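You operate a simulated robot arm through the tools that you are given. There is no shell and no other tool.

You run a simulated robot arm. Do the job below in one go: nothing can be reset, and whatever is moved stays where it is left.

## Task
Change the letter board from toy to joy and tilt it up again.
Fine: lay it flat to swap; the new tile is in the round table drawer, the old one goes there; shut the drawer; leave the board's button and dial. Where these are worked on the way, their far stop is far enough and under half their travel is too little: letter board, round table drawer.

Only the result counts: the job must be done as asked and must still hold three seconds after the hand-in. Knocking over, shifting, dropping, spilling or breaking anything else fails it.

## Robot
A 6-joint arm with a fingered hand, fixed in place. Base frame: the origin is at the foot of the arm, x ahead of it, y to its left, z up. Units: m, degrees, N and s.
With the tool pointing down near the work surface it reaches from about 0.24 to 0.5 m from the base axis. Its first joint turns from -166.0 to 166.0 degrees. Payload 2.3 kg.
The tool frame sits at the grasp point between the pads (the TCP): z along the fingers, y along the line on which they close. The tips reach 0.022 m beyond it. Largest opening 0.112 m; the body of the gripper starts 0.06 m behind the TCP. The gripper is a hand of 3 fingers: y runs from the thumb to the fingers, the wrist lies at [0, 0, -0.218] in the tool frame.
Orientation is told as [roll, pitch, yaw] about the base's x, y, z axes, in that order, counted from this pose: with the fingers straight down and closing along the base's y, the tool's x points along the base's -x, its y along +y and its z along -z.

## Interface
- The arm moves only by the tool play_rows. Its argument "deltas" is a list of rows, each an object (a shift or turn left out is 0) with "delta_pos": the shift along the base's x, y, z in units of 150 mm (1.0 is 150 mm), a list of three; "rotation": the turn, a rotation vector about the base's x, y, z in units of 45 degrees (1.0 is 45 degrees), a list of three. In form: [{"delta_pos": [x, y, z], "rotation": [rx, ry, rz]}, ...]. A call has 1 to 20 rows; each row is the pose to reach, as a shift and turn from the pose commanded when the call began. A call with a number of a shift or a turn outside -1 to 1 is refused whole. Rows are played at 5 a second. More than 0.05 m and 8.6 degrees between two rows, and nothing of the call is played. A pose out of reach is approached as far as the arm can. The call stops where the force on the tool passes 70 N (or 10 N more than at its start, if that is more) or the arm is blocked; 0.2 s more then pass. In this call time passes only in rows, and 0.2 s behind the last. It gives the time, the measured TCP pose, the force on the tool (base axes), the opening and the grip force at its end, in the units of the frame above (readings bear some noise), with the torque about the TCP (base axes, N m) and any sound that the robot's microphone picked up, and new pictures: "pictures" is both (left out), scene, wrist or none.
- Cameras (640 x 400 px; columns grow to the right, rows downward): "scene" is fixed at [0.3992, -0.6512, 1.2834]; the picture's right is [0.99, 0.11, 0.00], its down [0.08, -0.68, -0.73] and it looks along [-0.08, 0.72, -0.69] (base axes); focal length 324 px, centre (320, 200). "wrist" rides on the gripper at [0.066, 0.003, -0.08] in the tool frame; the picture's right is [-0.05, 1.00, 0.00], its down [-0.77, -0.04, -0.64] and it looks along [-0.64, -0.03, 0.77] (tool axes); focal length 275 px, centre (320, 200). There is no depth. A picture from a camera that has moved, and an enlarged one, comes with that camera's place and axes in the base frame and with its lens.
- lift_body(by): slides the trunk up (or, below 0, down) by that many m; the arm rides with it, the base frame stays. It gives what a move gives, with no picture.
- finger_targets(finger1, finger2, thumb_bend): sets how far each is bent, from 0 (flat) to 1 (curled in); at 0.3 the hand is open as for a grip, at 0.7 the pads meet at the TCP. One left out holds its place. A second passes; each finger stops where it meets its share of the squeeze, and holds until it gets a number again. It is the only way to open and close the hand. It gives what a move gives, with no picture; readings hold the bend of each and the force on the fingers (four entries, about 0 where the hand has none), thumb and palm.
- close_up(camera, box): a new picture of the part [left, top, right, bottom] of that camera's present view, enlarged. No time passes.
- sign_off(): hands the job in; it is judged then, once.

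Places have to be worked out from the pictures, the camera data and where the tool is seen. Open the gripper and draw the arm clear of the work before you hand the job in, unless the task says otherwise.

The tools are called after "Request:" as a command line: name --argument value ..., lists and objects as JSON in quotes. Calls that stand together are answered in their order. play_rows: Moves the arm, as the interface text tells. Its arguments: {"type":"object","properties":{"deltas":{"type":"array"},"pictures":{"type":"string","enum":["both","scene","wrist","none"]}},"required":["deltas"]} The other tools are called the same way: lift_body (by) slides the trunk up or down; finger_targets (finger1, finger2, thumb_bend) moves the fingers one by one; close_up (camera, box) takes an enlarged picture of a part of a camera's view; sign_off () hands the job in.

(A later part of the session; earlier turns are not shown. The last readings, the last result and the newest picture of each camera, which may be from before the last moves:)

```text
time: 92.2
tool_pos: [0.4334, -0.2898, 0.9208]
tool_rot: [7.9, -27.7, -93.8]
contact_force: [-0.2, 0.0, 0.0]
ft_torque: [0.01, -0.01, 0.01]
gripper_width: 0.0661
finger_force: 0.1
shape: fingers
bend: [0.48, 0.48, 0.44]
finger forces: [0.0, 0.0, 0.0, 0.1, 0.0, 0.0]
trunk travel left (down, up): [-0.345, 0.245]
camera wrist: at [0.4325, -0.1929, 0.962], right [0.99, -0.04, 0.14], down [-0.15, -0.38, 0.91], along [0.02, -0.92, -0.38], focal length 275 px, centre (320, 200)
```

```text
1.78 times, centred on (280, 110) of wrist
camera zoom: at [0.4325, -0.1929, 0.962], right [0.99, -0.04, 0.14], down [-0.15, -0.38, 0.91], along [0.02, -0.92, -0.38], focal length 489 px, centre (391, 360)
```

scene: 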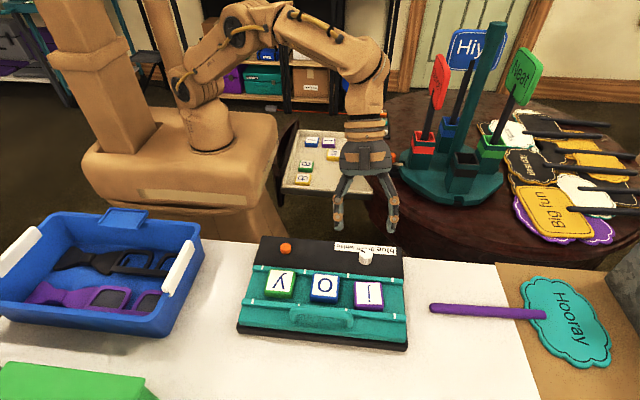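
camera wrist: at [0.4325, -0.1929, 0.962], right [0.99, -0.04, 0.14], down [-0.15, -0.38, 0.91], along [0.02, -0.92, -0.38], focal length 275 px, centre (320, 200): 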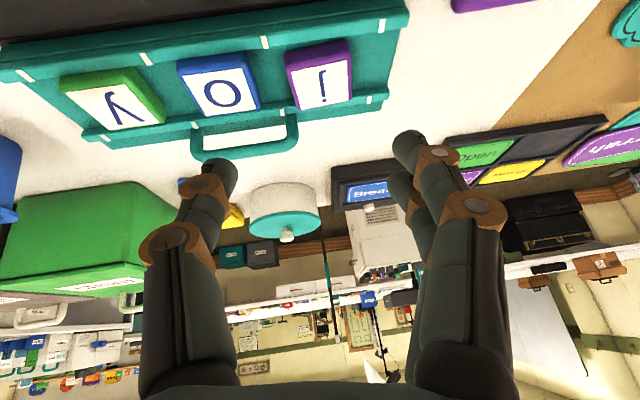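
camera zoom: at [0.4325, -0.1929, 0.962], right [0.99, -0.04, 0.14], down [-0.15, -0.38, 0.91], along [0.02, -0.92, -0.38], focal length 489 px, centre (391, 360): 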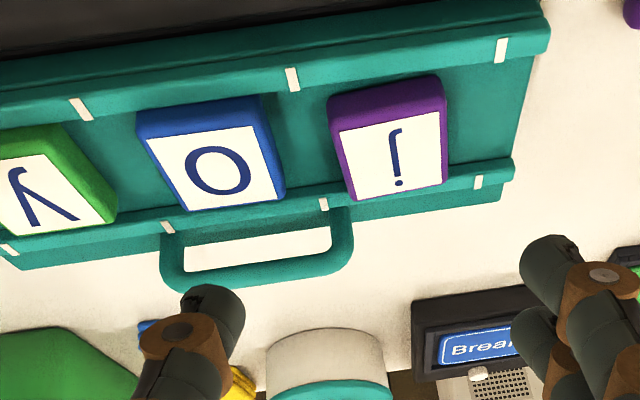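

The board now reads j-o-y with all tiles flat in their cells, and the dial and button are untouched. Now for tilting it up: the handle bar lies at about (0.375, -0.409, 0.817). I reorient the hand (two 46° turns) so that it closes along y with a small outward tilt.

Request:
play_rows --deltas '[{"delta_pos": [-0.03, 0.03, 0.04], "rotation": [-0.001, 0.0535, 0.162]}, {"delta_pos": [-0.06, 0.07, 0.08], "rotation": [-0.002, 0.107, 0.324]}, {"delta_pos": [-0.1, 0.1, 0.12], "rotation": [-0.0035, 0.1605, 0.486]}, {"delta_pos": [-0.14, 0.13, 0.16], "rotation": [-0.0047, 0.214, 0.648]}, {"delta_pos": [-0.18, 0.16, 0.2], "rotation": [-0.0058, 0.2675, 0.81]}, {"delta_pos": [-0.22, 0.2, 0.25], "rotation": [-0.007, 0.321, 0.972]}]' --pictures "none"

Request:
play_rows --deltas '[{"delta_pos": [-0.04, -0.07, 0.0], "rotation": [-0.001, 0.0535, 0.162]}, {"delta_pos": [-0.08, -0.14, 0.0], "rotation": [-0.002, 0.107, 0.324]}, {"delta_pos": [-0.13, -0.22, 0.0], "rotation": [-0.0035, 0.1605, 0.486]}, {"delta_pos": [-0.18, -0.3, 0.0], "rotation": [-0.0047, 0.214, 0.648]}, {"delta_pos": [-0.23, -0.38, 0.0], "rotation": [-0.0058, 0.2675, 0.81]}, {"delta_pos": [-0.27, -0.45, 0.0], "rotation": [-0.007, 0.321, 0.972]}]' --pictures "both"

```text
time: 93.5
tool_pos: [0.3997, -0.2573, 0.9601]
tool_rot: [-6.7, -22.8, -43.3]
contact_force: [-0.4, 0.4, -0.6]
ft_torque: [0.03, -0.01, -0.01]
gripper_width: 0.0662
finger_force: 0.0
shape: fingers
bend: [0.48, 0.48, 0.44]
finger forces: [0.0, 0.1, 0.1, 0.0, 0.0, 0.1]
trunk travel left (down, up): [-0.345, 0.245]
```

```text
time: 95.0
tool_pos: [0.3609, -0.3264, 0.9575]
tool_rot: [-12.2, -9.8, 1.9]
contact_force: [0.8, -0.3, 0.5]
ft_torque: [0.0, 0.01, -0.01]
gripper_width: 0.0663
finger_force: 0.1
shape: fingers
bend: [0.48, 0.48, 0.44]
finger forces: [0.0, 0.0, 0.1, 0.1, 0.0, 0.0]
trunk travel left (down, up): [-0.345, 0.245]
camera wrist: at [0.2824, -0.3084, 1.0248], right [0.05, 0.98, -0.2], down [0.65, 0.12, 0.75], along [0.76, -0.16, -0.63], focal length 275 px, centre (320, 200)
```

scene: 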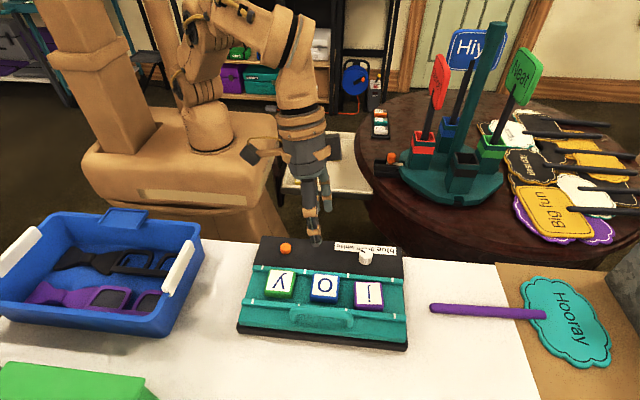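
wrist: 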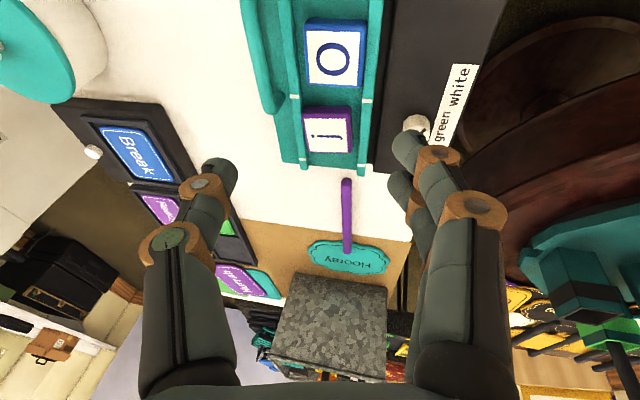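

Orientation is right. I pre-shape the hand (fingers 0.62, thumb 0.45) and move to a hover about 8 cm above the bar.

Request:
finger_targets --finger1 0.62 --finger2 0.62 --thumb_bend 0.45

Request:
play_rows --deltas '[{"delta_pos": [-0.02, -0.15, -0.14]}, {"delta_pos": [-0.045, -0.3, -0.28]}, {"delta_pos": [-0.066, -0.444, -0.43]}]' --pictures "both"

Request:
close_up --camera "wrist" --box '[160, 0, 480, 220]'

Request:
close_up --camera "scene" --box '[230, 210, 420, 350]'

```text
time: 96.0
tool_pos: [0.3604, -0.3261, 0.9585]
tool_rot: [-12.2, -9.8, 2.0]
contact_force: [-0.4, 0.0, 0.7]
ft_torque: [-0.01, -0.01, 0.02]
gripper_width: 0.0458
finger_force: 0.0
shape: fingers
bend: [0.62, 0.62, 0.45]
finger forces: [0.0, 0.0, 0.1, 0.1, 0.1, 0.0]
trunk travel left (down, up): [-0.345, 0.245]
```

```text
time: 96.8
tool_pos: [0.3505, -0.3917, 0.8904]
tool_rot: [-12.1, -9.8, 2.0]
contact_force: [-0.2, 0.7, 0.7]
ft_torque: [0.04, 0.0, 0.01]
gripper_width: 0.0463
finger_force: 0.1
shape: fingers
bend: [0.62, 0.62, 0.45]
finger forces: [0.0, 0.1, 0.0, 0.0, 0.0, 0.0]
trunk travel left (down, up): [-0.345, 0.245]
camera wrist: at [0.2722, -0.3741, 0.9579], right [0.05, 0.98, -0.2], down [0.65, 0.12, 0.75], along [0.76, -0.17, -0.63], focal length 275 px, centre (320, 200)
```

scene: 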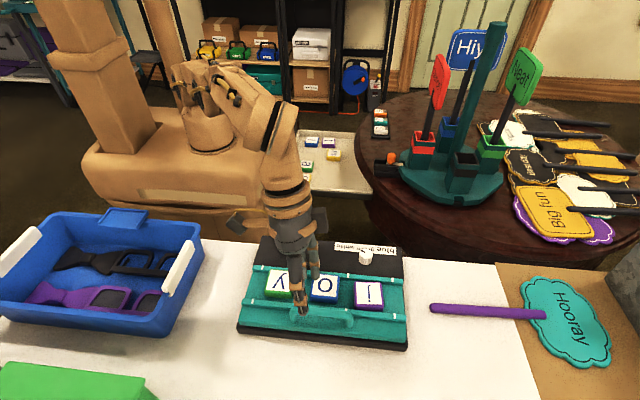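
wrist: 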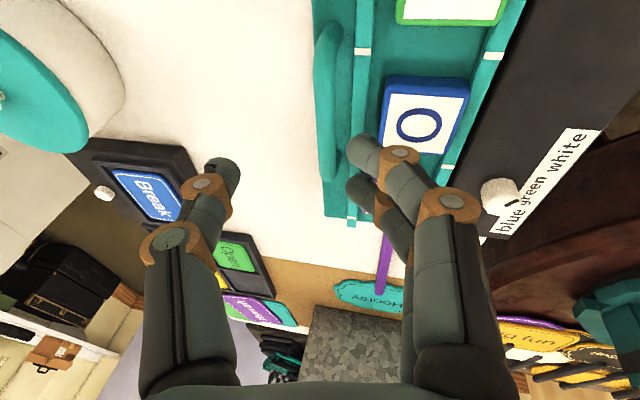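

```text
1.82 times, centred on (320, 110) of wrist
camera zoom: at [0.2722, -0.3741, 0.9579], right [0.05, 0.98, -0.2], down [0.65, 0.12, 0.75], along [0.76, -0.17, -0.63], focal length 500 px, centre (320, 364)
```

zoom: 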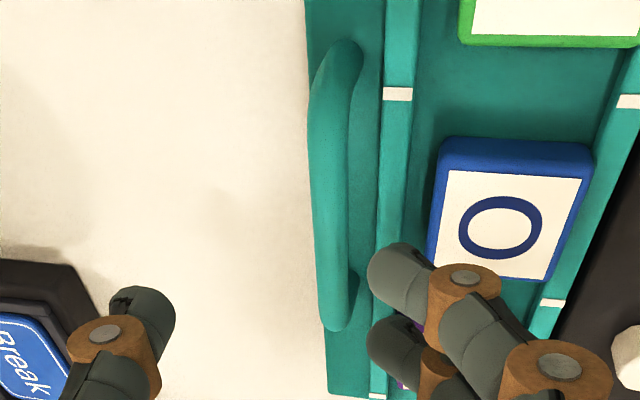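

```text
2.86 times, centred on (325, 280) of scene
camera zoom: at [0.3992, -0.6512, 1.2834], right [0.99, 0.11, 0.0], down [0.08, -0.68, -0.73], along [-0.08, 0.72, -0.69], focal length 924 px, centre (306, -29)
```

zoom: 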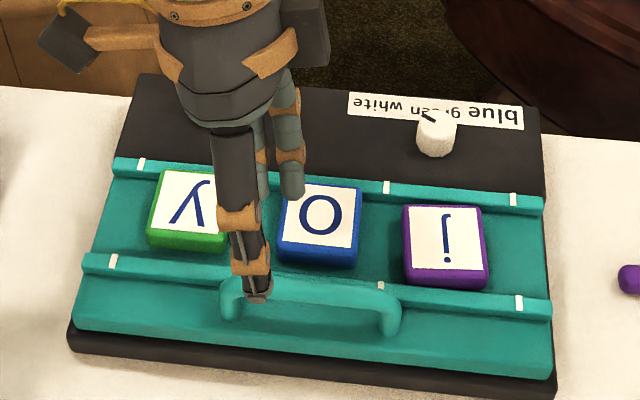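

The bar runs just 2–3 mm to the finger side of the tool axis, 8 cm ahead. I advance 6.8 cm along the finger direction so the tips straddle it, watching for contact with the rail.

Request:
play_rows --deltas '[{"delta_pos": [0.02, -0.02, -0.11]}, {"delta_pos": [0.04, -0.042, -0.22]}, {"delta_pos": [0.06, -0.064, -0.33]}, {"delta_pos": [0.079, -0.086, -0.438]}]' --pictures "wrist"

Request:
close_up --camera "wrist" --box '[160, 0, 480, 220]'

Request:
close_up --camera "scene" --box '[260, 240, 400, 350]'

```text
time: 97.8
tool_pos: [0.3597, -0.4003, 0.8261]
tool_rot: [-12.3, -9.7, 2.1]
contact_force: [0.6, -0.1, 0.3]
ft_torque: [0.03, 0.02, -0.01]
gripper_width: 0.0462
finger_force: 0.1
shape: fingers
bend: [0.62, 0.62, 0.45]
finger forces: [0.0, 0.0, 0.0, 0.1, 0.1, 0.0]
out of reach, approached as far as the arm can: row 3, 4
trunk travel left (down, up): [-0.345, 0.245]
camera wrist: at [0.2822, -0.3823, 0.8928], right [0.05, 0.98, -0.2], down [0.65, 0.12, 0.75], along [0.76, -0.17, -0.63], focal length 275 px, centre (320, 200)
```

wrist: 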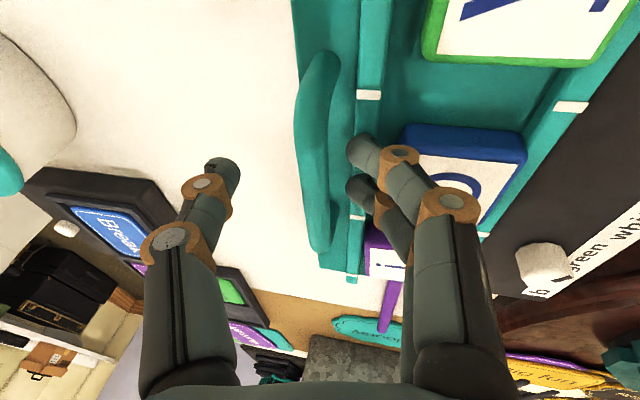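

```text
1.82 times, centred on (320, 110) of wrist
camera zoom: at [0.2822, -0.3823, 0.8928], right [0.05, 0.98, -0.2], down [0.65, 0.12, 0.75], along [0.76, -0.17, -0.63], focal length 500 px, centre (320, 364)
```

zoom: 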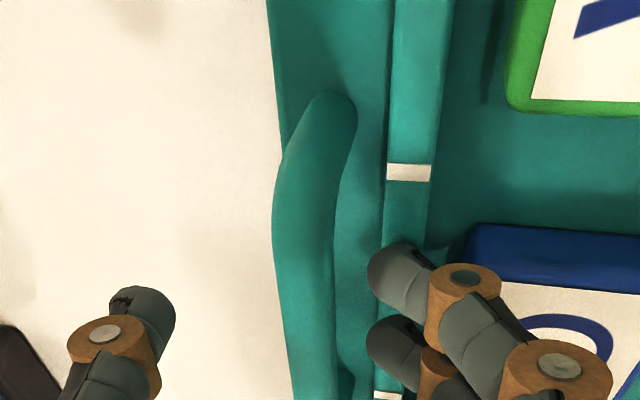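

```text
3.64 times, centred on (330, 295) of scene
camera zoom: at [0.3992, -0.6512, 1.2834], right [0.99, 0.11, 0.0], down [0.08, -0.68, -0.73], along [-0.08, 0.72, -0.69], focal length 1176 px, centre (284, -146)
```

zoom: 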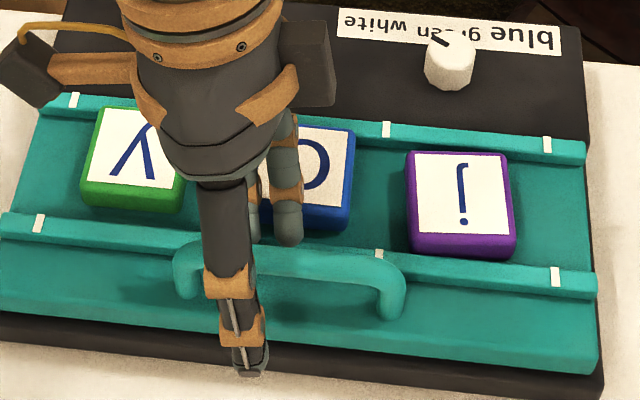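

The small shortfall now makes sense: joint 6 runs out when the hand's yaw is about 50° ahead of the arm's azimuth. I turn the yaw by -8° to free it and go about 5 mm deeper around the bar.

Request:
play_rows --deltas '[{"delta_pos": [0.0, 0.0, 0.0], "rotation": [0, 0, -0.09]}, {"delta_pos": [0.0, 0.0, 0.0], "rotation": [0, 0, -0.178]}, {"delta_pos": [0.0, -0.004, -0.02], "rotation": [0, 0, -0.178]}, {"delta_pos": [0.003, -0.008, -0.035], "rotation": [0, 0, -0.178]}]' --pictures "wrist"

Request:
close_up --camera "wrist" --box '[160, 0, 480, 220]'

```text
time: 98.8
tool_pos: [0.3599, -0.4002, 0.8221]
tool_rot: [-12.3, -9.9, -6.2]
contact_force: [-0.1, 1.0, 2.4]
ft_torque: [0.04, 0.02, 0.0]
gripper_width: 0.0451
finger_force: 1.6
shape: fingers
bend: [0.63, 0.62, 0.45]
finger forces: [3.4, 0.0, 0.0, 0.0, 0.0, 0.0]
trunk travel left (down, up): [-0.345, 0.245]
camera wrist: at [0.2846, -0.3714, 0.8886], right [0.19, 0.96, -0.2], down [0.66, 0.03, 0.75], along [0.73, -0.27, -0.63], focal length 275 px, centre (320, 200)
```

wrist: 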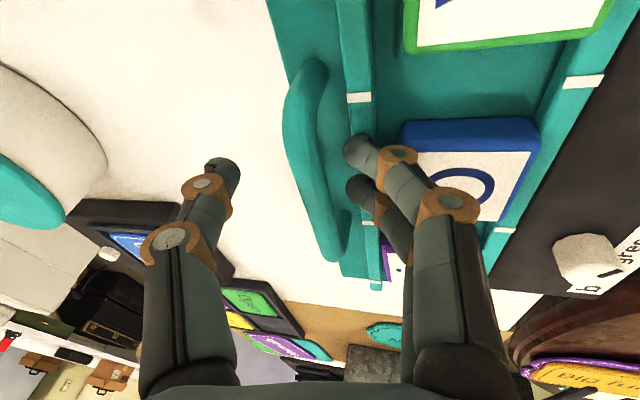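

```text
1.82 times, centred on (320, 110) of wrist
camera zoom: at [0.2846, -0.3714, 0.8886], right [0.19, 0.96, -0.2], down [0.66, 0.03, 0.75], along [0.73, -0.27, -0.63], focal length 500 px, centre (320, 364)
```

zoom: 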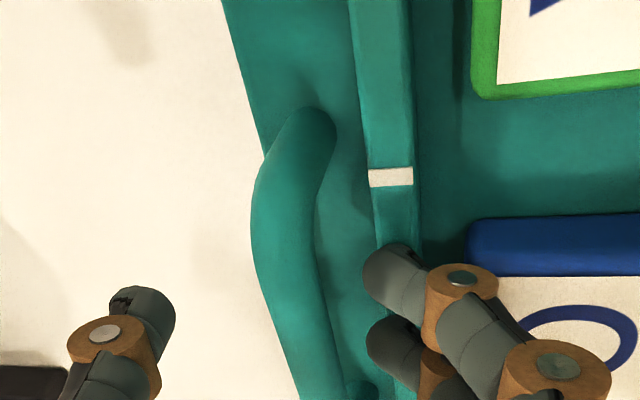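

Finger 1 is touching the rail top. I lift 2 mm, shift 5 mm to -y (closer to the bar), and lower again.

Request:
play_rows --deltas '[{"delta_pos": [0, 0, 0.015]}, {"delta_pos": [0, -0.035, 0.015]}, {"delta_pos": [0, -0.035, -0.01]}, {"delta_pos": [0, -0.035, -0.025]}]' --pictures "wrist"

Request:
close_up --camera "wrist" --box '[160, 0, 480, 220]'

Request:
close_up --camera "scene" --box '[260, 240, 400, 350]'

```text
time: 99.8
tool_pos: [0.3578, -0.3991, 0.8196]
tool_rot: [-12.3, -9.9, -6.1]
contact_force: [3.0, 2.5, 12.8]
ft_torque: [0.2, 0.02, -0.04]
gripper_width: 0.0415
finger_force: 6.3
shape: fingers
bend: [0.68, 0.62, 0.45]
finger forces: [11.9, 0.5, 0.0, 0.0, 0.0, 0.1]
out of reach, approached as far as the arm can: row 2, 3, 4
trunk travel left (down, up): [-0.345, 0.245]
camera wrist: at [0.2826, -0.3707, 0.8859], right [0.18, 0.96, -0.2], down [0.66, 0.03, 0.75], along [0.73, -0.27, -0.63], focal length 275 px, centre (320, 200)
```

wrist: 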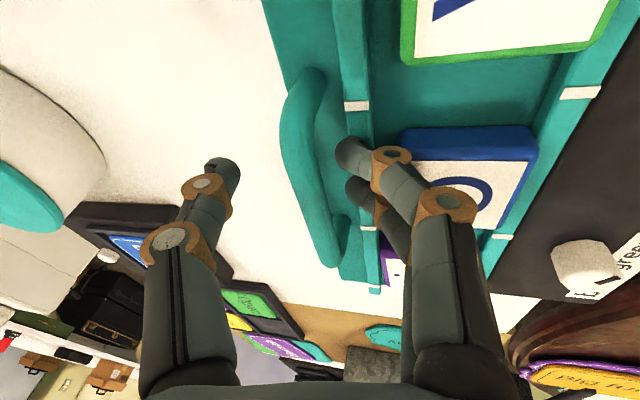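

```text
1.82 times, centred on (320, 110) of wrist
camera zoom: at [0.2826, -0.3707, 0.8859], right [0.18, 0.96, -0.2], down [0.66, 0.03, 0.75], along [0.73, -0.27, -0.63], focal length 500 px, centre (320, 364)
```

zoom: 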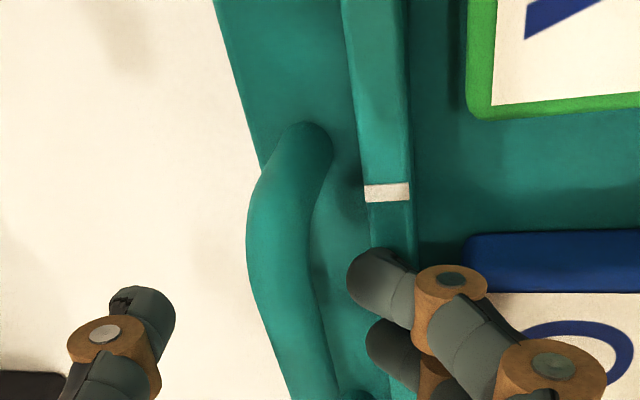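

```text
3.64 times, centred on (330, 295) of scene
camera zoom: at [0.3992, -0.6512, 1.2834], right [0.99, 0.11, 0.0], down [0.08, -0.68, -0.73], along [-0.08, 0.72, -0.69], focal length 1176 px, centre (284, -146)
```

zoom: 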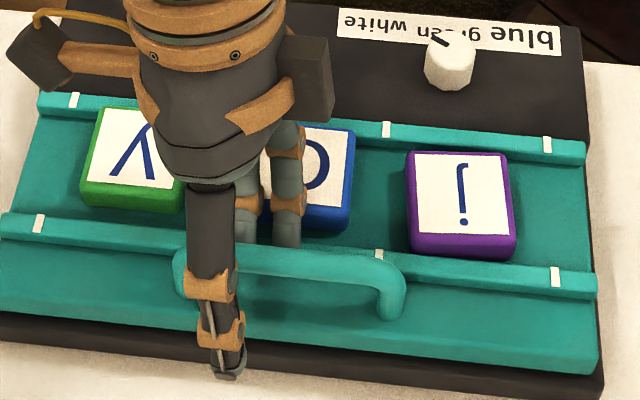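

The rail blocks the lower finger in this near-upright pose and the reach is at its end. A steeper tilt (about 40°) lets the fingers pass over the rail and hook under the bar, with the wrist closer in. I retreat up first and then reorient.

Request:
play_rows --deltas '[{"delta_pos": [-0.01, 0.04, 0.12]}, {"delta_pos": [-0.03, 0.08, 0.28]}, {"delta_pos": [-0.05, 0.12, 0.48]}]' --pictures "none"

Request:
play_rows --deltas '[{"delta_pos": [0.04, 0.04, 0.02], "rotation": [-0.151, 0.061, 0.019]}, {"delta_pos": [0.08, 0.09, 0.05], "rotation": [-0.302, 0.122, 0.038]}, {"delta_pos": [0.12, 0.14, 0.07], "rotation": [-0.454, 0.183, 0.057]}, {"delta_pos": [0.16, 0.19, 0.09], "rotation": [-0.605, 0.2445, 0.0755]}]' --pictures "both"

Request:
close_up --camera "wrist" --box '[160, 0, 480, 220]'

```text
time: 100.5
tool_pos: [0.3537, -0.3882, 0.8871]
tool_rot: [-12.3, -9.3, -5.8]
contact_force: [-0.5, -0.5, 0.2]
ft_torque: [0.0, 0.03, 0.0]
gripper_width: 0.0456
finger_force: 0.1
shape: fingers
bend: [0.62, 0.62, 0.45]
finger forces: [0.0, 0.0, 0.0, 0.1, 0.0, 0.0]
out of reach, approached as far as the arm can: row 2, 3
trunk travel left (down, up): [-0.345, 0.245]
```

```text
time: 101.5
tool_pos: [0.3748, -0.354, 0.9044]
tool_rot: [-40.2, -0.1, 0.0]
contact_force: [-0.1, -0.2, 0.1]
ft_torque: [0.03, 0.0, -0.01]
gripper_width: 0.0457
finger_force: 0.1
shape: fingers
bend: [0.62, 0.62, 0.45]
finger forces: [0.0, 0.0, 0.0, 0.0, 0.0, 0.0]
trunk travel left (down, up): [-0.345, 0.245]
camera wrist: at [0.3092, -0.2985, 0.9648], right [0.05, 0.76, -0.64], down [0.77, 0.38, 0.51], along [0.64, -0.52, -0.57], focal length 275 px, centre (320, 200)
```

scene: 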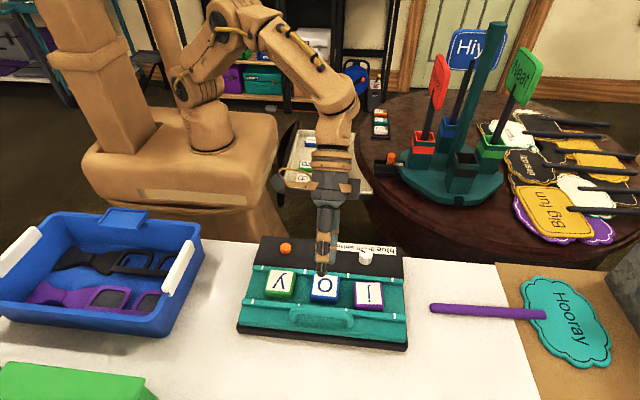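
wrist: 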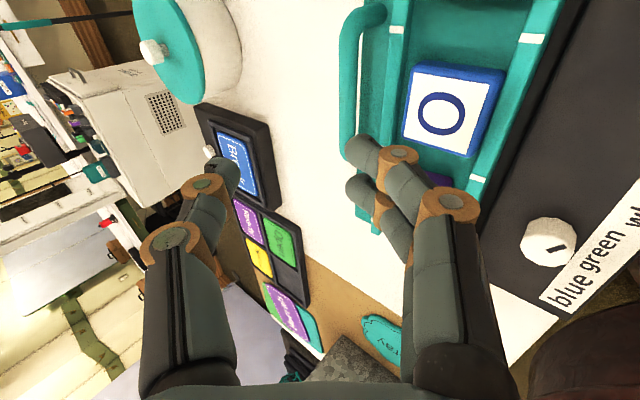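

```text
1.82 times, centred on (320, 110) of wrist
camera zoom: at [0.3092, -0.2985, 0.9648], right [0.05, 0.76, -0.64], down [0.77, 0.38, 0.51], along [0.64, -0.52, -0.57], focal length 500 px, centre (320, 364)
```

zoom: 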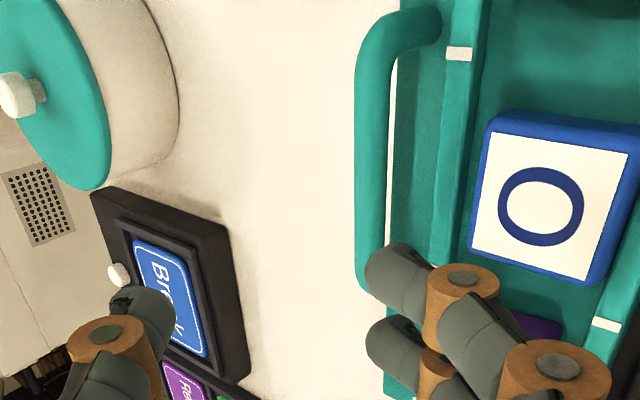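

This pose is reached exactly, and the picture confirms the bar at (y -0.405, z 0.8145). I narrow the fingers to 0.64 and advance to 3 cm short.

Request:
finger_targets --finger1 0.64 --finger2 0.64 --thumb_bend 0.45

Request:
play_rows --deltas '[{"delta_pos": [-0.005, -0.04, -0.1]}, {"delta_pos": [-0.01, -0.08, -0.2]}, {"delta_pos": [-0.015, -0.12, -0.3]}, {"delta_pos": [-0.019, -0.165, -0.407]}]' --pictures "wrist"

Request:
close_up --camera "wrist" --box '[160, 0, 480, 220]'

Request:
close_up --camera "scene" --box '[260, 240, 400, 350]'

```text
time: 102.5
tool_pos: [0.3732, -0.3545, 0.9031]
tool_rot: [-40.1, -0.1, -0.1]
contact_force: [-0.4, -0.4, 0.3]
ft_torque: [0.04, -0.01, 0.03]
gripper_width: 0.0435
finger_force: 0.1
shape: fingers
bend: [0.64, 0.64, 0.45]
finger forces: [0.0, 0.0, 0.0, 0.0, 0.1, 0.0]
trunk travel left (down, up): [-0.345, 0.245]
```

```text
time: 103.5
tool_pos: [0.3703, -0.3796, 0.8422]
tool_rot: [-39.9, -0.1, -0.1]
contact_force: [-0.1, -0.8, 0.0]
ft_torque: [-0.03, 0.0, 0.03]
gripper_width: 0.0435
finger_force: 0.1
shape: fingers
bend: [0.64, 0.64, 0.45]
finger forces: [0.0, 0.0, 0.0, 0.0, 0.0, 0.0]
trunk travel left (down, up): [-0.345, 0.245]
camera wrist: at [0.3059, -0.3237, 0.9024], right [0.05, 0.76, -0.64], down [0.77, 0.38, 0.51], along [0.63, -0.52, -0.57], focal length 275 px, centre (320, 200)
```

wrist: 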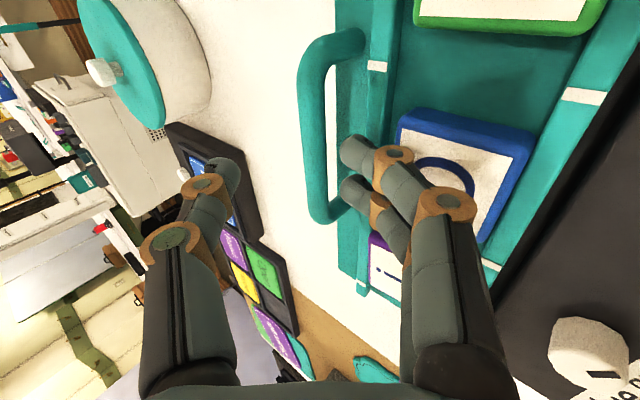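

```text
1.82 times, centred on (320, 110) of wrist
camera zoom: at [0.3059, -0.3237, 0.9024], right [0.05, 0.76, -0.64], down [0.77, 0.38, 0.51], along [0.63, -0.52, -0.57], focal length 500 px, centre (320, 364)
```

zoom: 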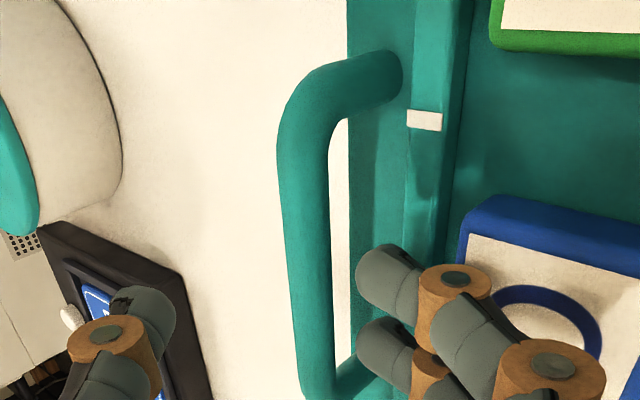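

```text
3.64 times, centred on (330, 295) of scene
camera zoom: at [0.3992, -0.6512, 1.2834], right [0.99, 0.11, 0.0], down [0.08, -0.68, -0.73], along [-0.08, 0.72, -0.69], focal length 1176 px, centre (284, -146)
```

zoom: 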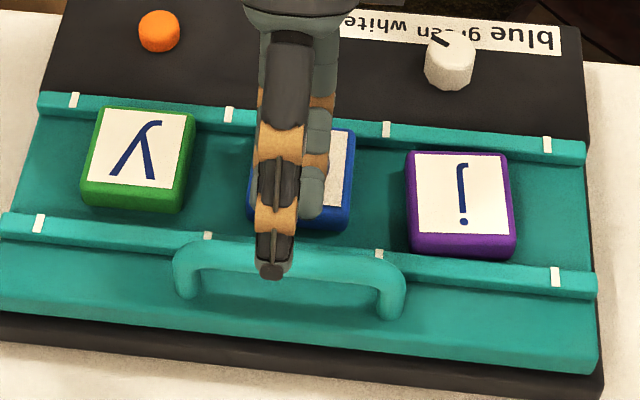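

The bar is now just to the thumb side of centre. I advance the last 2.8 cm with a slight correction so the fingers go under the bar over the rail.

Request:
play_rows --deltas '[{"delta_pos": [0, -0.05, -0.04]}, {"delta_pos": [0, -0.09, -0.088]}, {"delta_pos": [0, -0.132, -0.137]}]' --pictures "wrist"

Request:
close_up --camera "wrist" --box '[160, 0, 480, 220]'

Request:
close_up --camera "scene" --box '[260, 240, 400, 350]'

```text
time: 104.3
tool_pos: [0.3699, -0.4, 0.8223]
tool_rot: [-40.1, 0.0, -0.1]
contact_force: [0.9, -1.4, 2.1]
ft_torque: [0.04, -0.02, 0.03]
gripper_width: 0.0416
finger_force: 1.9
shape: fingers
bend: [0.65, 0.65, 0.45]
finger forces: [1.5, 1.6, 0.0, 0.0, 0.0, 0.1]
trunk travel left (down, up): [-0.345, 0.245]
camera wrist: at [0.305, -0.3443, 0.8826], right [0.05, 0.76, -0.64], down [0.77, 0.38, 0.51], along [0.64, -0.52, -0.57], focal length 275 px, centre (320, 200)
```

wrist: 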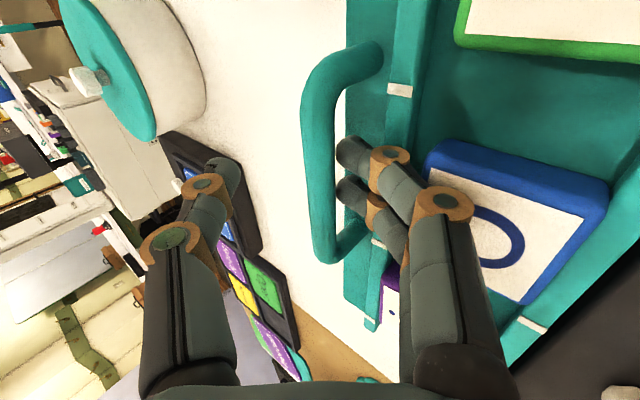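

```text
1.82 times, centred on (320, 110) of wrist
camera zoom: at [0.305, -0.3443, 0.8826], right [0.05, 0.76, -0.64], down [0.77, 0.38, 0.51], along [0.64, -0.52, -0.57], focal length 500 px, centre (320, 364)
```

zoom: 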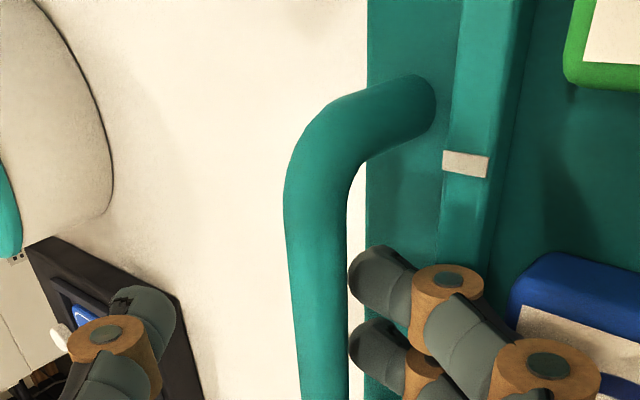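

```text
3.64 times, centred on (330, 295) of scene
camera zoom: at [0.3992, -0.6512, 1.2834], right [0.99, 0.11, 0.0], down [0.08, -0.68, -0.73], along [-0.08, 0.72, -0.69], focal length 1176 px, centre (284, -146)
```

zoom: 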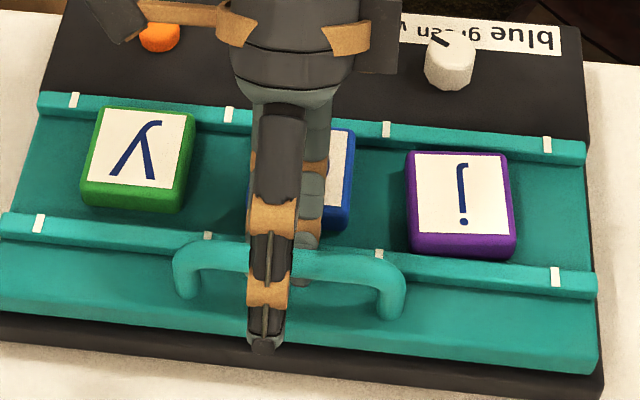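

The fingers are hooked behind and under the bar. I close thumb and fingers to cage it.

Request:
finger_targets --finger1 0.72 --finger2 0.72 --thumb_bend 0.7

Request:
close_up --camera "wrist" --box '[160, 0, 480, 220]'

Request:
close_up --camera "scene" --box '[260, 240, 400, 350]'

```text
time: 105.3
tool_pos: [0.3708, -0.3992, 0.821]
tool_rot: [-40.1, 0.0, -0.1]
contact_force: [-1.5, 1.0, -3.0]
ft_torque: [0.05, 0.02, 0.02]
gripper_width: 0.0055
finger_force: 2.9
shape: fingers
bend: [0.71, 0.71, 0.69]
finger forces: [2.0, 1.9, 0.0, 0.0, 1.4, 0.0]
trunk travel left (down, up): [-0.345, 0.245]
```

```text
1.82 times, centred on (320, 110) of wrist
camera zoom: at [0.3053, -0.344, 0.8823], right [0.05, 0.76, -0.64], down [0.77, 0.38, 0.51], along [0.63, -0.52, -0.57], focal length 500 px, centre (320, 364)
```

zoom: 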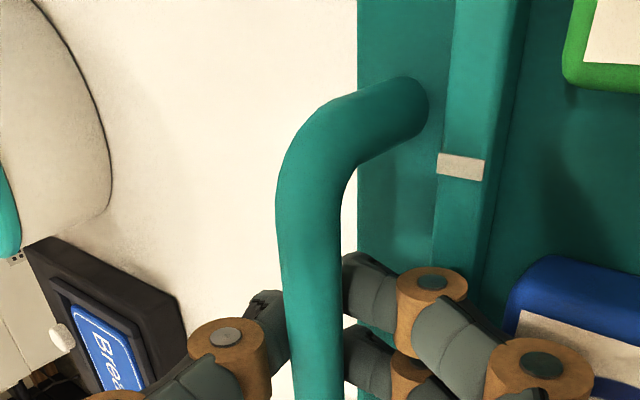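

```text
3.64 times, centred on (330, 295) of scene
camera zoom: at [0.3992, -0.6512, 1.2834], right [0.99, 0.11, 0.0], down [0.08, -0.68, -0.73], along [-0.08, 0.72, -0.69], focal length 1176 px, centre (284, -146)
```

zoom: 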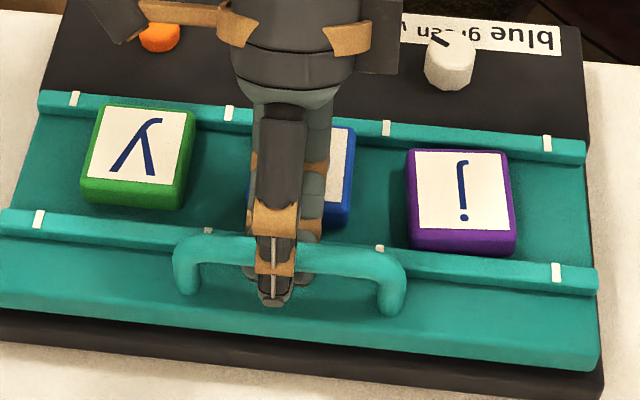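

The bar is caged with the fingertips meeting beneath it. I now raise the panel slowly along its arc (hinge near y -0.305, z 0.77), first about 10°, and check.

Request:
play_rows --deltas '[{"delta_pos": [0, 0.01, 0.022]}, {"delta_pos": [0, 0.02, 0.042]}, {"delta_pos": [0, 0.031, 0.062]}, {"delta_pos": [0, 0.044, 0.082]}, {"delta_pos": [0, 0.06, 0.105]}]' --pictures "scene"

Request:
close_up --camera "scene" --box '[230, 210, 420, 350]'

```text
time: 106.5
tool_pos: [0.3716, -0.389, 0.8375]
tool_rot: [-40.0, 0.0, -0.2]
contact_force: [-0.9, 1.0, -3.0]
ft_torque: [0.0, 0.02, -0.04]
gripper_width: 0.0046
finger_force: 2.4
shape: fingers
bend: [0.71, 0.71, 0.69]
finger forces: [2.2, 2.0, 0.1, 0.0, 0.8, 0.0]
trunk travel left (down, up): [-0.345, 0.245]
```

scene: 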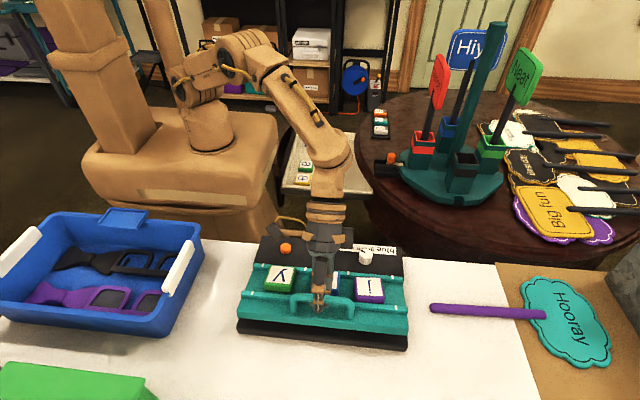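

```text
2.86 times, centred on (325, 280) of scene
camera zoom: at [0.3992, -0.6512, 1.2834], right [0.99, 0.11, 0.0], down [0.08, -0.68, -0.73], along [-0.08, 0.72, -0.69], focal length 924 px, centre (306, -29)
```

zoom: 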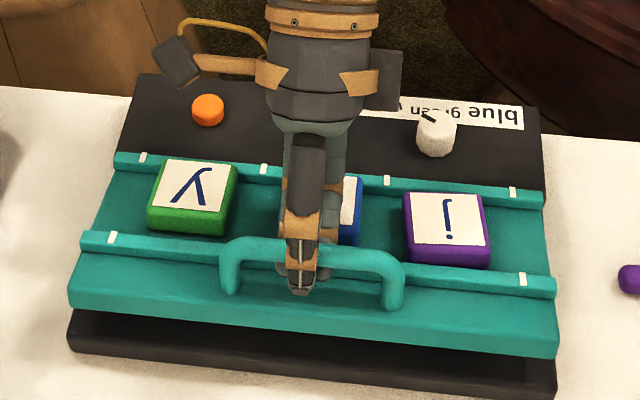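

The panel is rising smoothly with only about 3 N. I continue along the arc to about 28°.

Request:
play_rows --deltas '[{"delta_pos": [0, 0.015, 0.024]}, {"delta_pos": [0, 0.031, 0.047]}, {"delta_pos": [0, 0.047, 0.067]}, {"delta_pos": [0, 0.064, 0.087]}, {"delta_pos": [0, 0.091, 0.114]}, {"delta_pos": [0, 0.11, 0.132]}, {"delta_pos": [0, 0.128, 0.149]}, {"delta_pos": [0, 0.143, 0.161]}, {"delta_pos": [0, 0.157, 0.173]}]' --pictures "scene"

Request:
close_up --camera "scene" --box '[230, 210, 420, 350]'

```text
time: 108.5
tool_pos: [0.3708, -0.3686, 0.8625]
tool_rot: [-39.9, 0.2, -0.1]
contact_force: [0.7, -6.8, -10.4]
ft_torque: [-0.1, 0.04, 0.01]
gripper_width: 0.004
finger_force: 5.1
shape: fingers
bend: [0.69, 0.7, 0.7]
finger forces: [5.4, 5.0, 0.1, 0.0, 0.0, 0.0]
trunk travel left (down, up): [-0.345, 0.245]
```

scene: 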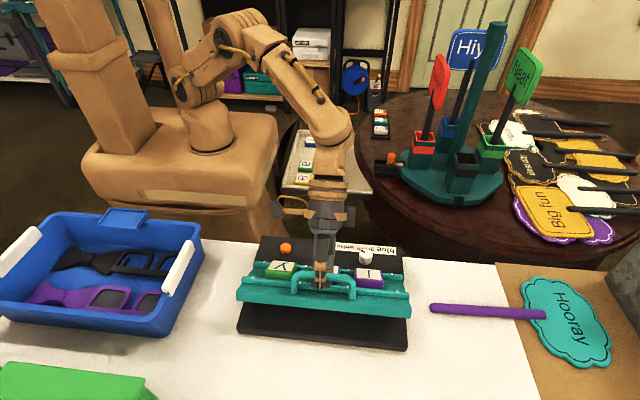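

```text
2.86 times, centred on (325, 280) of scene
camera zoom: at [0.3992, -0.6512, 1.2834], right [0.99, 0.11, 0.0], down [0.08, -0.68, -0.73], along [-0.08, 0.72, -0.69], focal length 924 px, centre (306, -29)
```

zoom: 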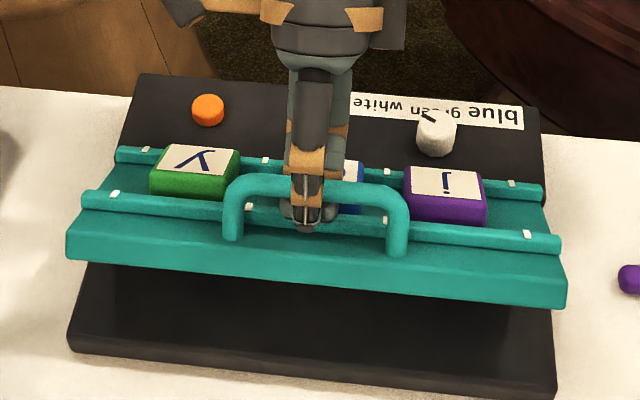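

The panel has reached its upper stop (about 12 N of pull, at the original angle). I relax the pull by 2 mm and open the hand, then see whether it holds by itself.

Request:
play_rows --deltas '[{"delta_pos": [0, -0.012, -0.012]}]' --pictures "none"

Request:
finger_targets --finger1 0.62 --finger2 0.62 --thumb_bend 0.45

Request:
close_up --camera "scene" --box '[230, 210, 420, 350]'

Request:
close_up --camera "wrist" --box '[160, 0, 480, 220]'

```text
time: 109.0
tool_pos: [0.3705, -0.3688, 0.8612]
tool_rot: [-40.0, 0.0, -0.1]
contact_force: [-1.2, -4.1, -7.4]
ft_torque: [-0.05, 0.01, -0.03]
gripper_width: 0.0039
finger_force: 3.2
shape: fingers
bend: [0.7, 0.7, 0.7]
finger forces: [3.7, 3.5, 0.0, 0.0, 0.0, 0.1]
trunk travel left (down, up): [-0.345, 0.245]
```

```text
time: 110.0
tool_pos: [0.3718, -0.3676, 0.8622]
tool_rot: [-40.0, 0.0, 0.0]
contact_force: [0.9, 0.2, -0.3]
ft_torque: [0.0, 0.02, -0.01]
gripper_width: 0.0452
finger_force: 0.0
shape: fingers
bend: [0.62, 0.62, 0.45]
finger forces: [0.0, 0.1, 0.0, 0.1, 0.1, 0.0]
trunk travel left (down, up): [-0.345, 0.245]
```

```text
2.86 times, centred on (325, 280) of scene
camera zoom: at [0.3992, -0.6512, 1.2834], right [0.99, 0.11, 0.0], down [0.08, -0.68, -0.73], along [-0.08, 0.72, -0.69], focal length 924 px, centre (306, -29)
```

zoom: 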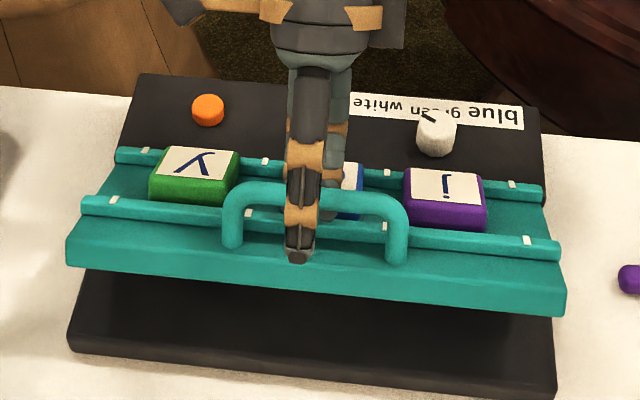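

```text
1.82 times, centred on (320, 110) of wrist
camera zoom: at [0.3054, -0.3126, 0.9226], right [0.05, 0.76, -0.64], down [0.77, 0.38, 0.51], along [0.63, -0.52, -0.57], focal length 500 px, centre (320, 364)
```

zoom: 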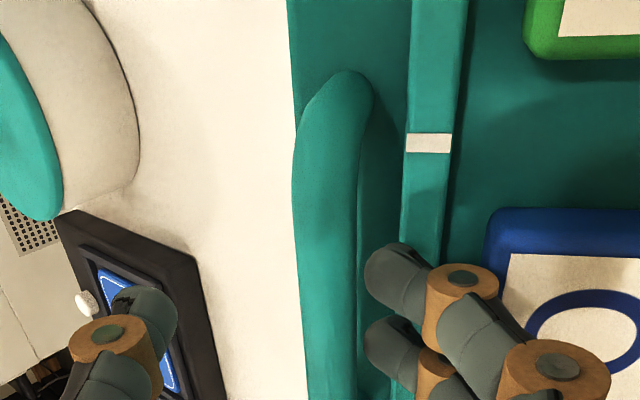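

The panel holds by itself at exactly its original raised angle. I withdraw the hand along the finger direction, away from the handle.

Request:
play_rows --deltas '[{"delta_pos": [0, 0.06, 0.075]}, {"delta_pos": [0, 0.13, 0.16]}, {"delta_pos": [0, 0.23, 0.29]}, {"delta_pos": [0, 0.38, 0.5]}, {"delta_pos": [0, 0.55, 0.75]}]' --pictures "both"

Request:
close_up --camera "scene" --box '[220, 220, 430, 360]'

Request:
close_up --camera "wrist" --box '[200, 0, 520, 220]'

```text
time: 111.2
tool_pos: [0.3685, -0.2846, 0.9754]
tool_rot: [-40.1, 0.0, -0.1]
contact_force: [0.4, 0.1, 0.8]
ft_torque: [0.02, 0.03, -0.04]
gripper_width: 0.0449
finger_force: 0.0
shape: fingers
bend: [0.62, 0.62, 0.45]
finger forces: [0.0, 0.0, 0.0, 0.0, 0.0, 0.0]
trunk travel left (down, up): [-0.345, 0.245]
camera wrist: at [0.3052, -0.2289, 1.0357], right [0.05, 0.76, -0.64], down [0.77, 0.38, 0.51], along [0.63, -0.52, -0.57], focal length 275 px, centre (320, 200)
```

scene: 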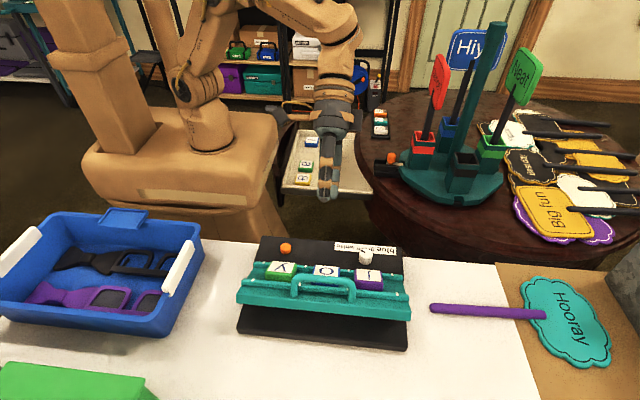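
wrist: 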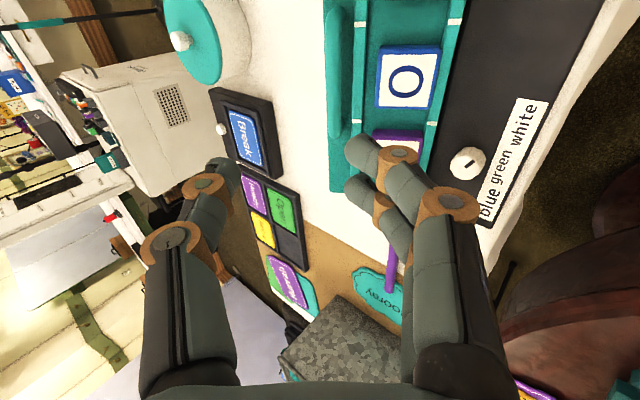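

```text
2.86 times, centred on (325, 290) of scene
camera zoom: at [0.3992, -0.6512, 1.2834], right [0.99, 0.11, 0.0], down [0.08, -0.68, -0.73], along [-0.08, 0.72, -0.69], focal length 924 px, centre (306, -57)
```

zoom: 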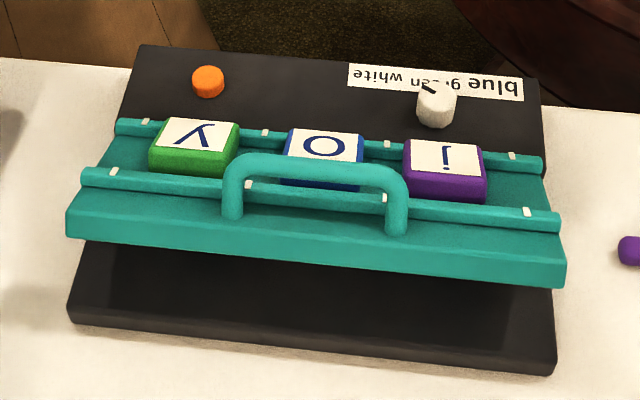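

```text
1.82 times, centred on (360, 110) of wrist
camera zoom: at [0.3052, -0.2289, 1.0357], right [0.05, 0.76, -0.64], down [0.77, 0.38, 0.51], along [0.63, -0.52, -0.57], focal length 500 px, centre (247, 364)
```

zoom: 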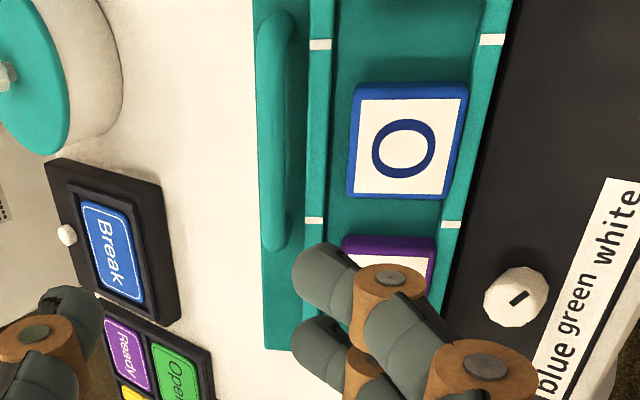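

The board is up again and reads j-o-y for the reader, with button and dial as before. What remains is shutting the drawer. I straighten the hand and swing back toward the drawer, turning the yaw to -90° on the way.

Request:
play_rows --deltas '[{"delta_pos": [-0.05, 0.13, 0.0], "rotation": [0.178, 0, 0]}, {"delta_pos": [-0.1, 0.27, -0.03], "rotation": [0.356, 0, 0]}, {"delta_pos": [-0.16, 0.4, -0.07], "rotation": [0.534, 0, 0]}, {"delta_pos": [-0.21, 0.53, -0.12], "rotation": [0.712, 0, 0]}, {"delta_pos": [-0.26, 0.66, -0.17], "rotation": [0.889, 0, 0]}]' --pictures "none"

Request:
play_rows --deltas '[{"delta_pos": [-0.03, 0.15, 0], "rotation": [0, 0, -0.16]}, {"delta_pos": [-0.06, 0.3, 0], "rotation": [0, 0, -0.33]}, {"delta_pos": [-0.1, 0.46, 0], "rotation": [0, 0, -0.5]}, {"delta_pos": [-0.13, 0.62, 0], "rotation": [0, 0, -0.67]}, {"delta_pos": [-0.17, 0.78, 0], "rotation": [0, 0, -0.84]}, {"delta_pos": [-0.2, 0.93, 0], "rotation": [0, 0, -1.0]}]' --pictures "none"

Request:
play_rows --deltas '[{"delta_pos": [-0.03, 0.15, 0], "rotation": [0, 0, -0.16]}, {"delta_pos": [-0.06, 0.3, 0], "rotation": [0, 0, -0.33]}, {"delta_pos": [-0.1, 0.46, 0], "rotation": [0, 0, -0.5]}, {"delta_pos": [-0.13, 0.62, 0], "rotation": [0, 0, -0.67]}, {"delta_pos": [-0.17, 0.78, 0], "rotation": [0, 0, -0.84]}, {"delta_pos": [-0.2, 0.93, 0], "rotation": [0, 0, -1.0]}]' --pictures "none"

Request:
lift_body --by -0.07

```text
time: 112.3
tool_pos: [0.3301, -0.1883, 0.9499]
tool_rot: [0.1, -0.1, -0.1]
contact_force: [0.1, 0.7, -0.3]
ft_torque: [0.01, 0.01, -0.03]
gripper_width: 0.0452
finger_force: 0.0
shape: fingers
bend: [0.62, 0.62, 0.45]
finger forces: [0.1, 0.0, 0.0, 0.0, 0.0, 0.1]
trunk travel left (down, up): [-0.345, 0.245]
```

```text
time: 113.8
tool_pos: [0.3003, -0.0471, 0.9472]
tool_rot: [0.0, 0.0, -45.2]
contact_force: [0.2, -0.4, 0.0]
ft_torque: [0.0, -0.02, -0.01]
gripper_width: 0.0452
finger_force: 0.0
shape: fingers
bend: [0.62, 0.62, 0.45]
finger forces: [0.0, 0.1, 0.0, 0.0, 0.0, 0.0]
trunk travel left (down, up): [-0.345, 0.245]
```

```text
time: 115.2
tool_pos: [0.2699, 0.0931, 0.9495]
tool_rot: [0.1, -0.1, -90.1]
contact_force: [0.7, 0.5, 0.3]
ft_torque: [-0.01, 0.04, -0.02]
gripper_width: 0.0452
finger_force: 0.0
shape: fingers
bend: [0.62, 0.62, 0.45]
finger forces: [0.1, 0.1, 0.1, 0.0, 0.2, 0.0]
trunk travel left (down, up): [-0.345, 0.245]
```

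```text
time: 116.2
tool_pos: [0.272, 0.0922, 0.8812]
tool_rot: [0.0, 0.0, -90.1]
contact_force: [-0.2, 0.1, 0.4]
ft_torque: [0.02, -0.01, 0.02]
gripper_width: 0.0453
finger_force: 0.0
shape: fingers
bend: [0.62, 0.62, 0.45]
finger forces: [0.0, 0.0, 0.0, 0.0, 0.1, 0.1]
trunk travel left (down, up): [-0.275, 0.315]
```

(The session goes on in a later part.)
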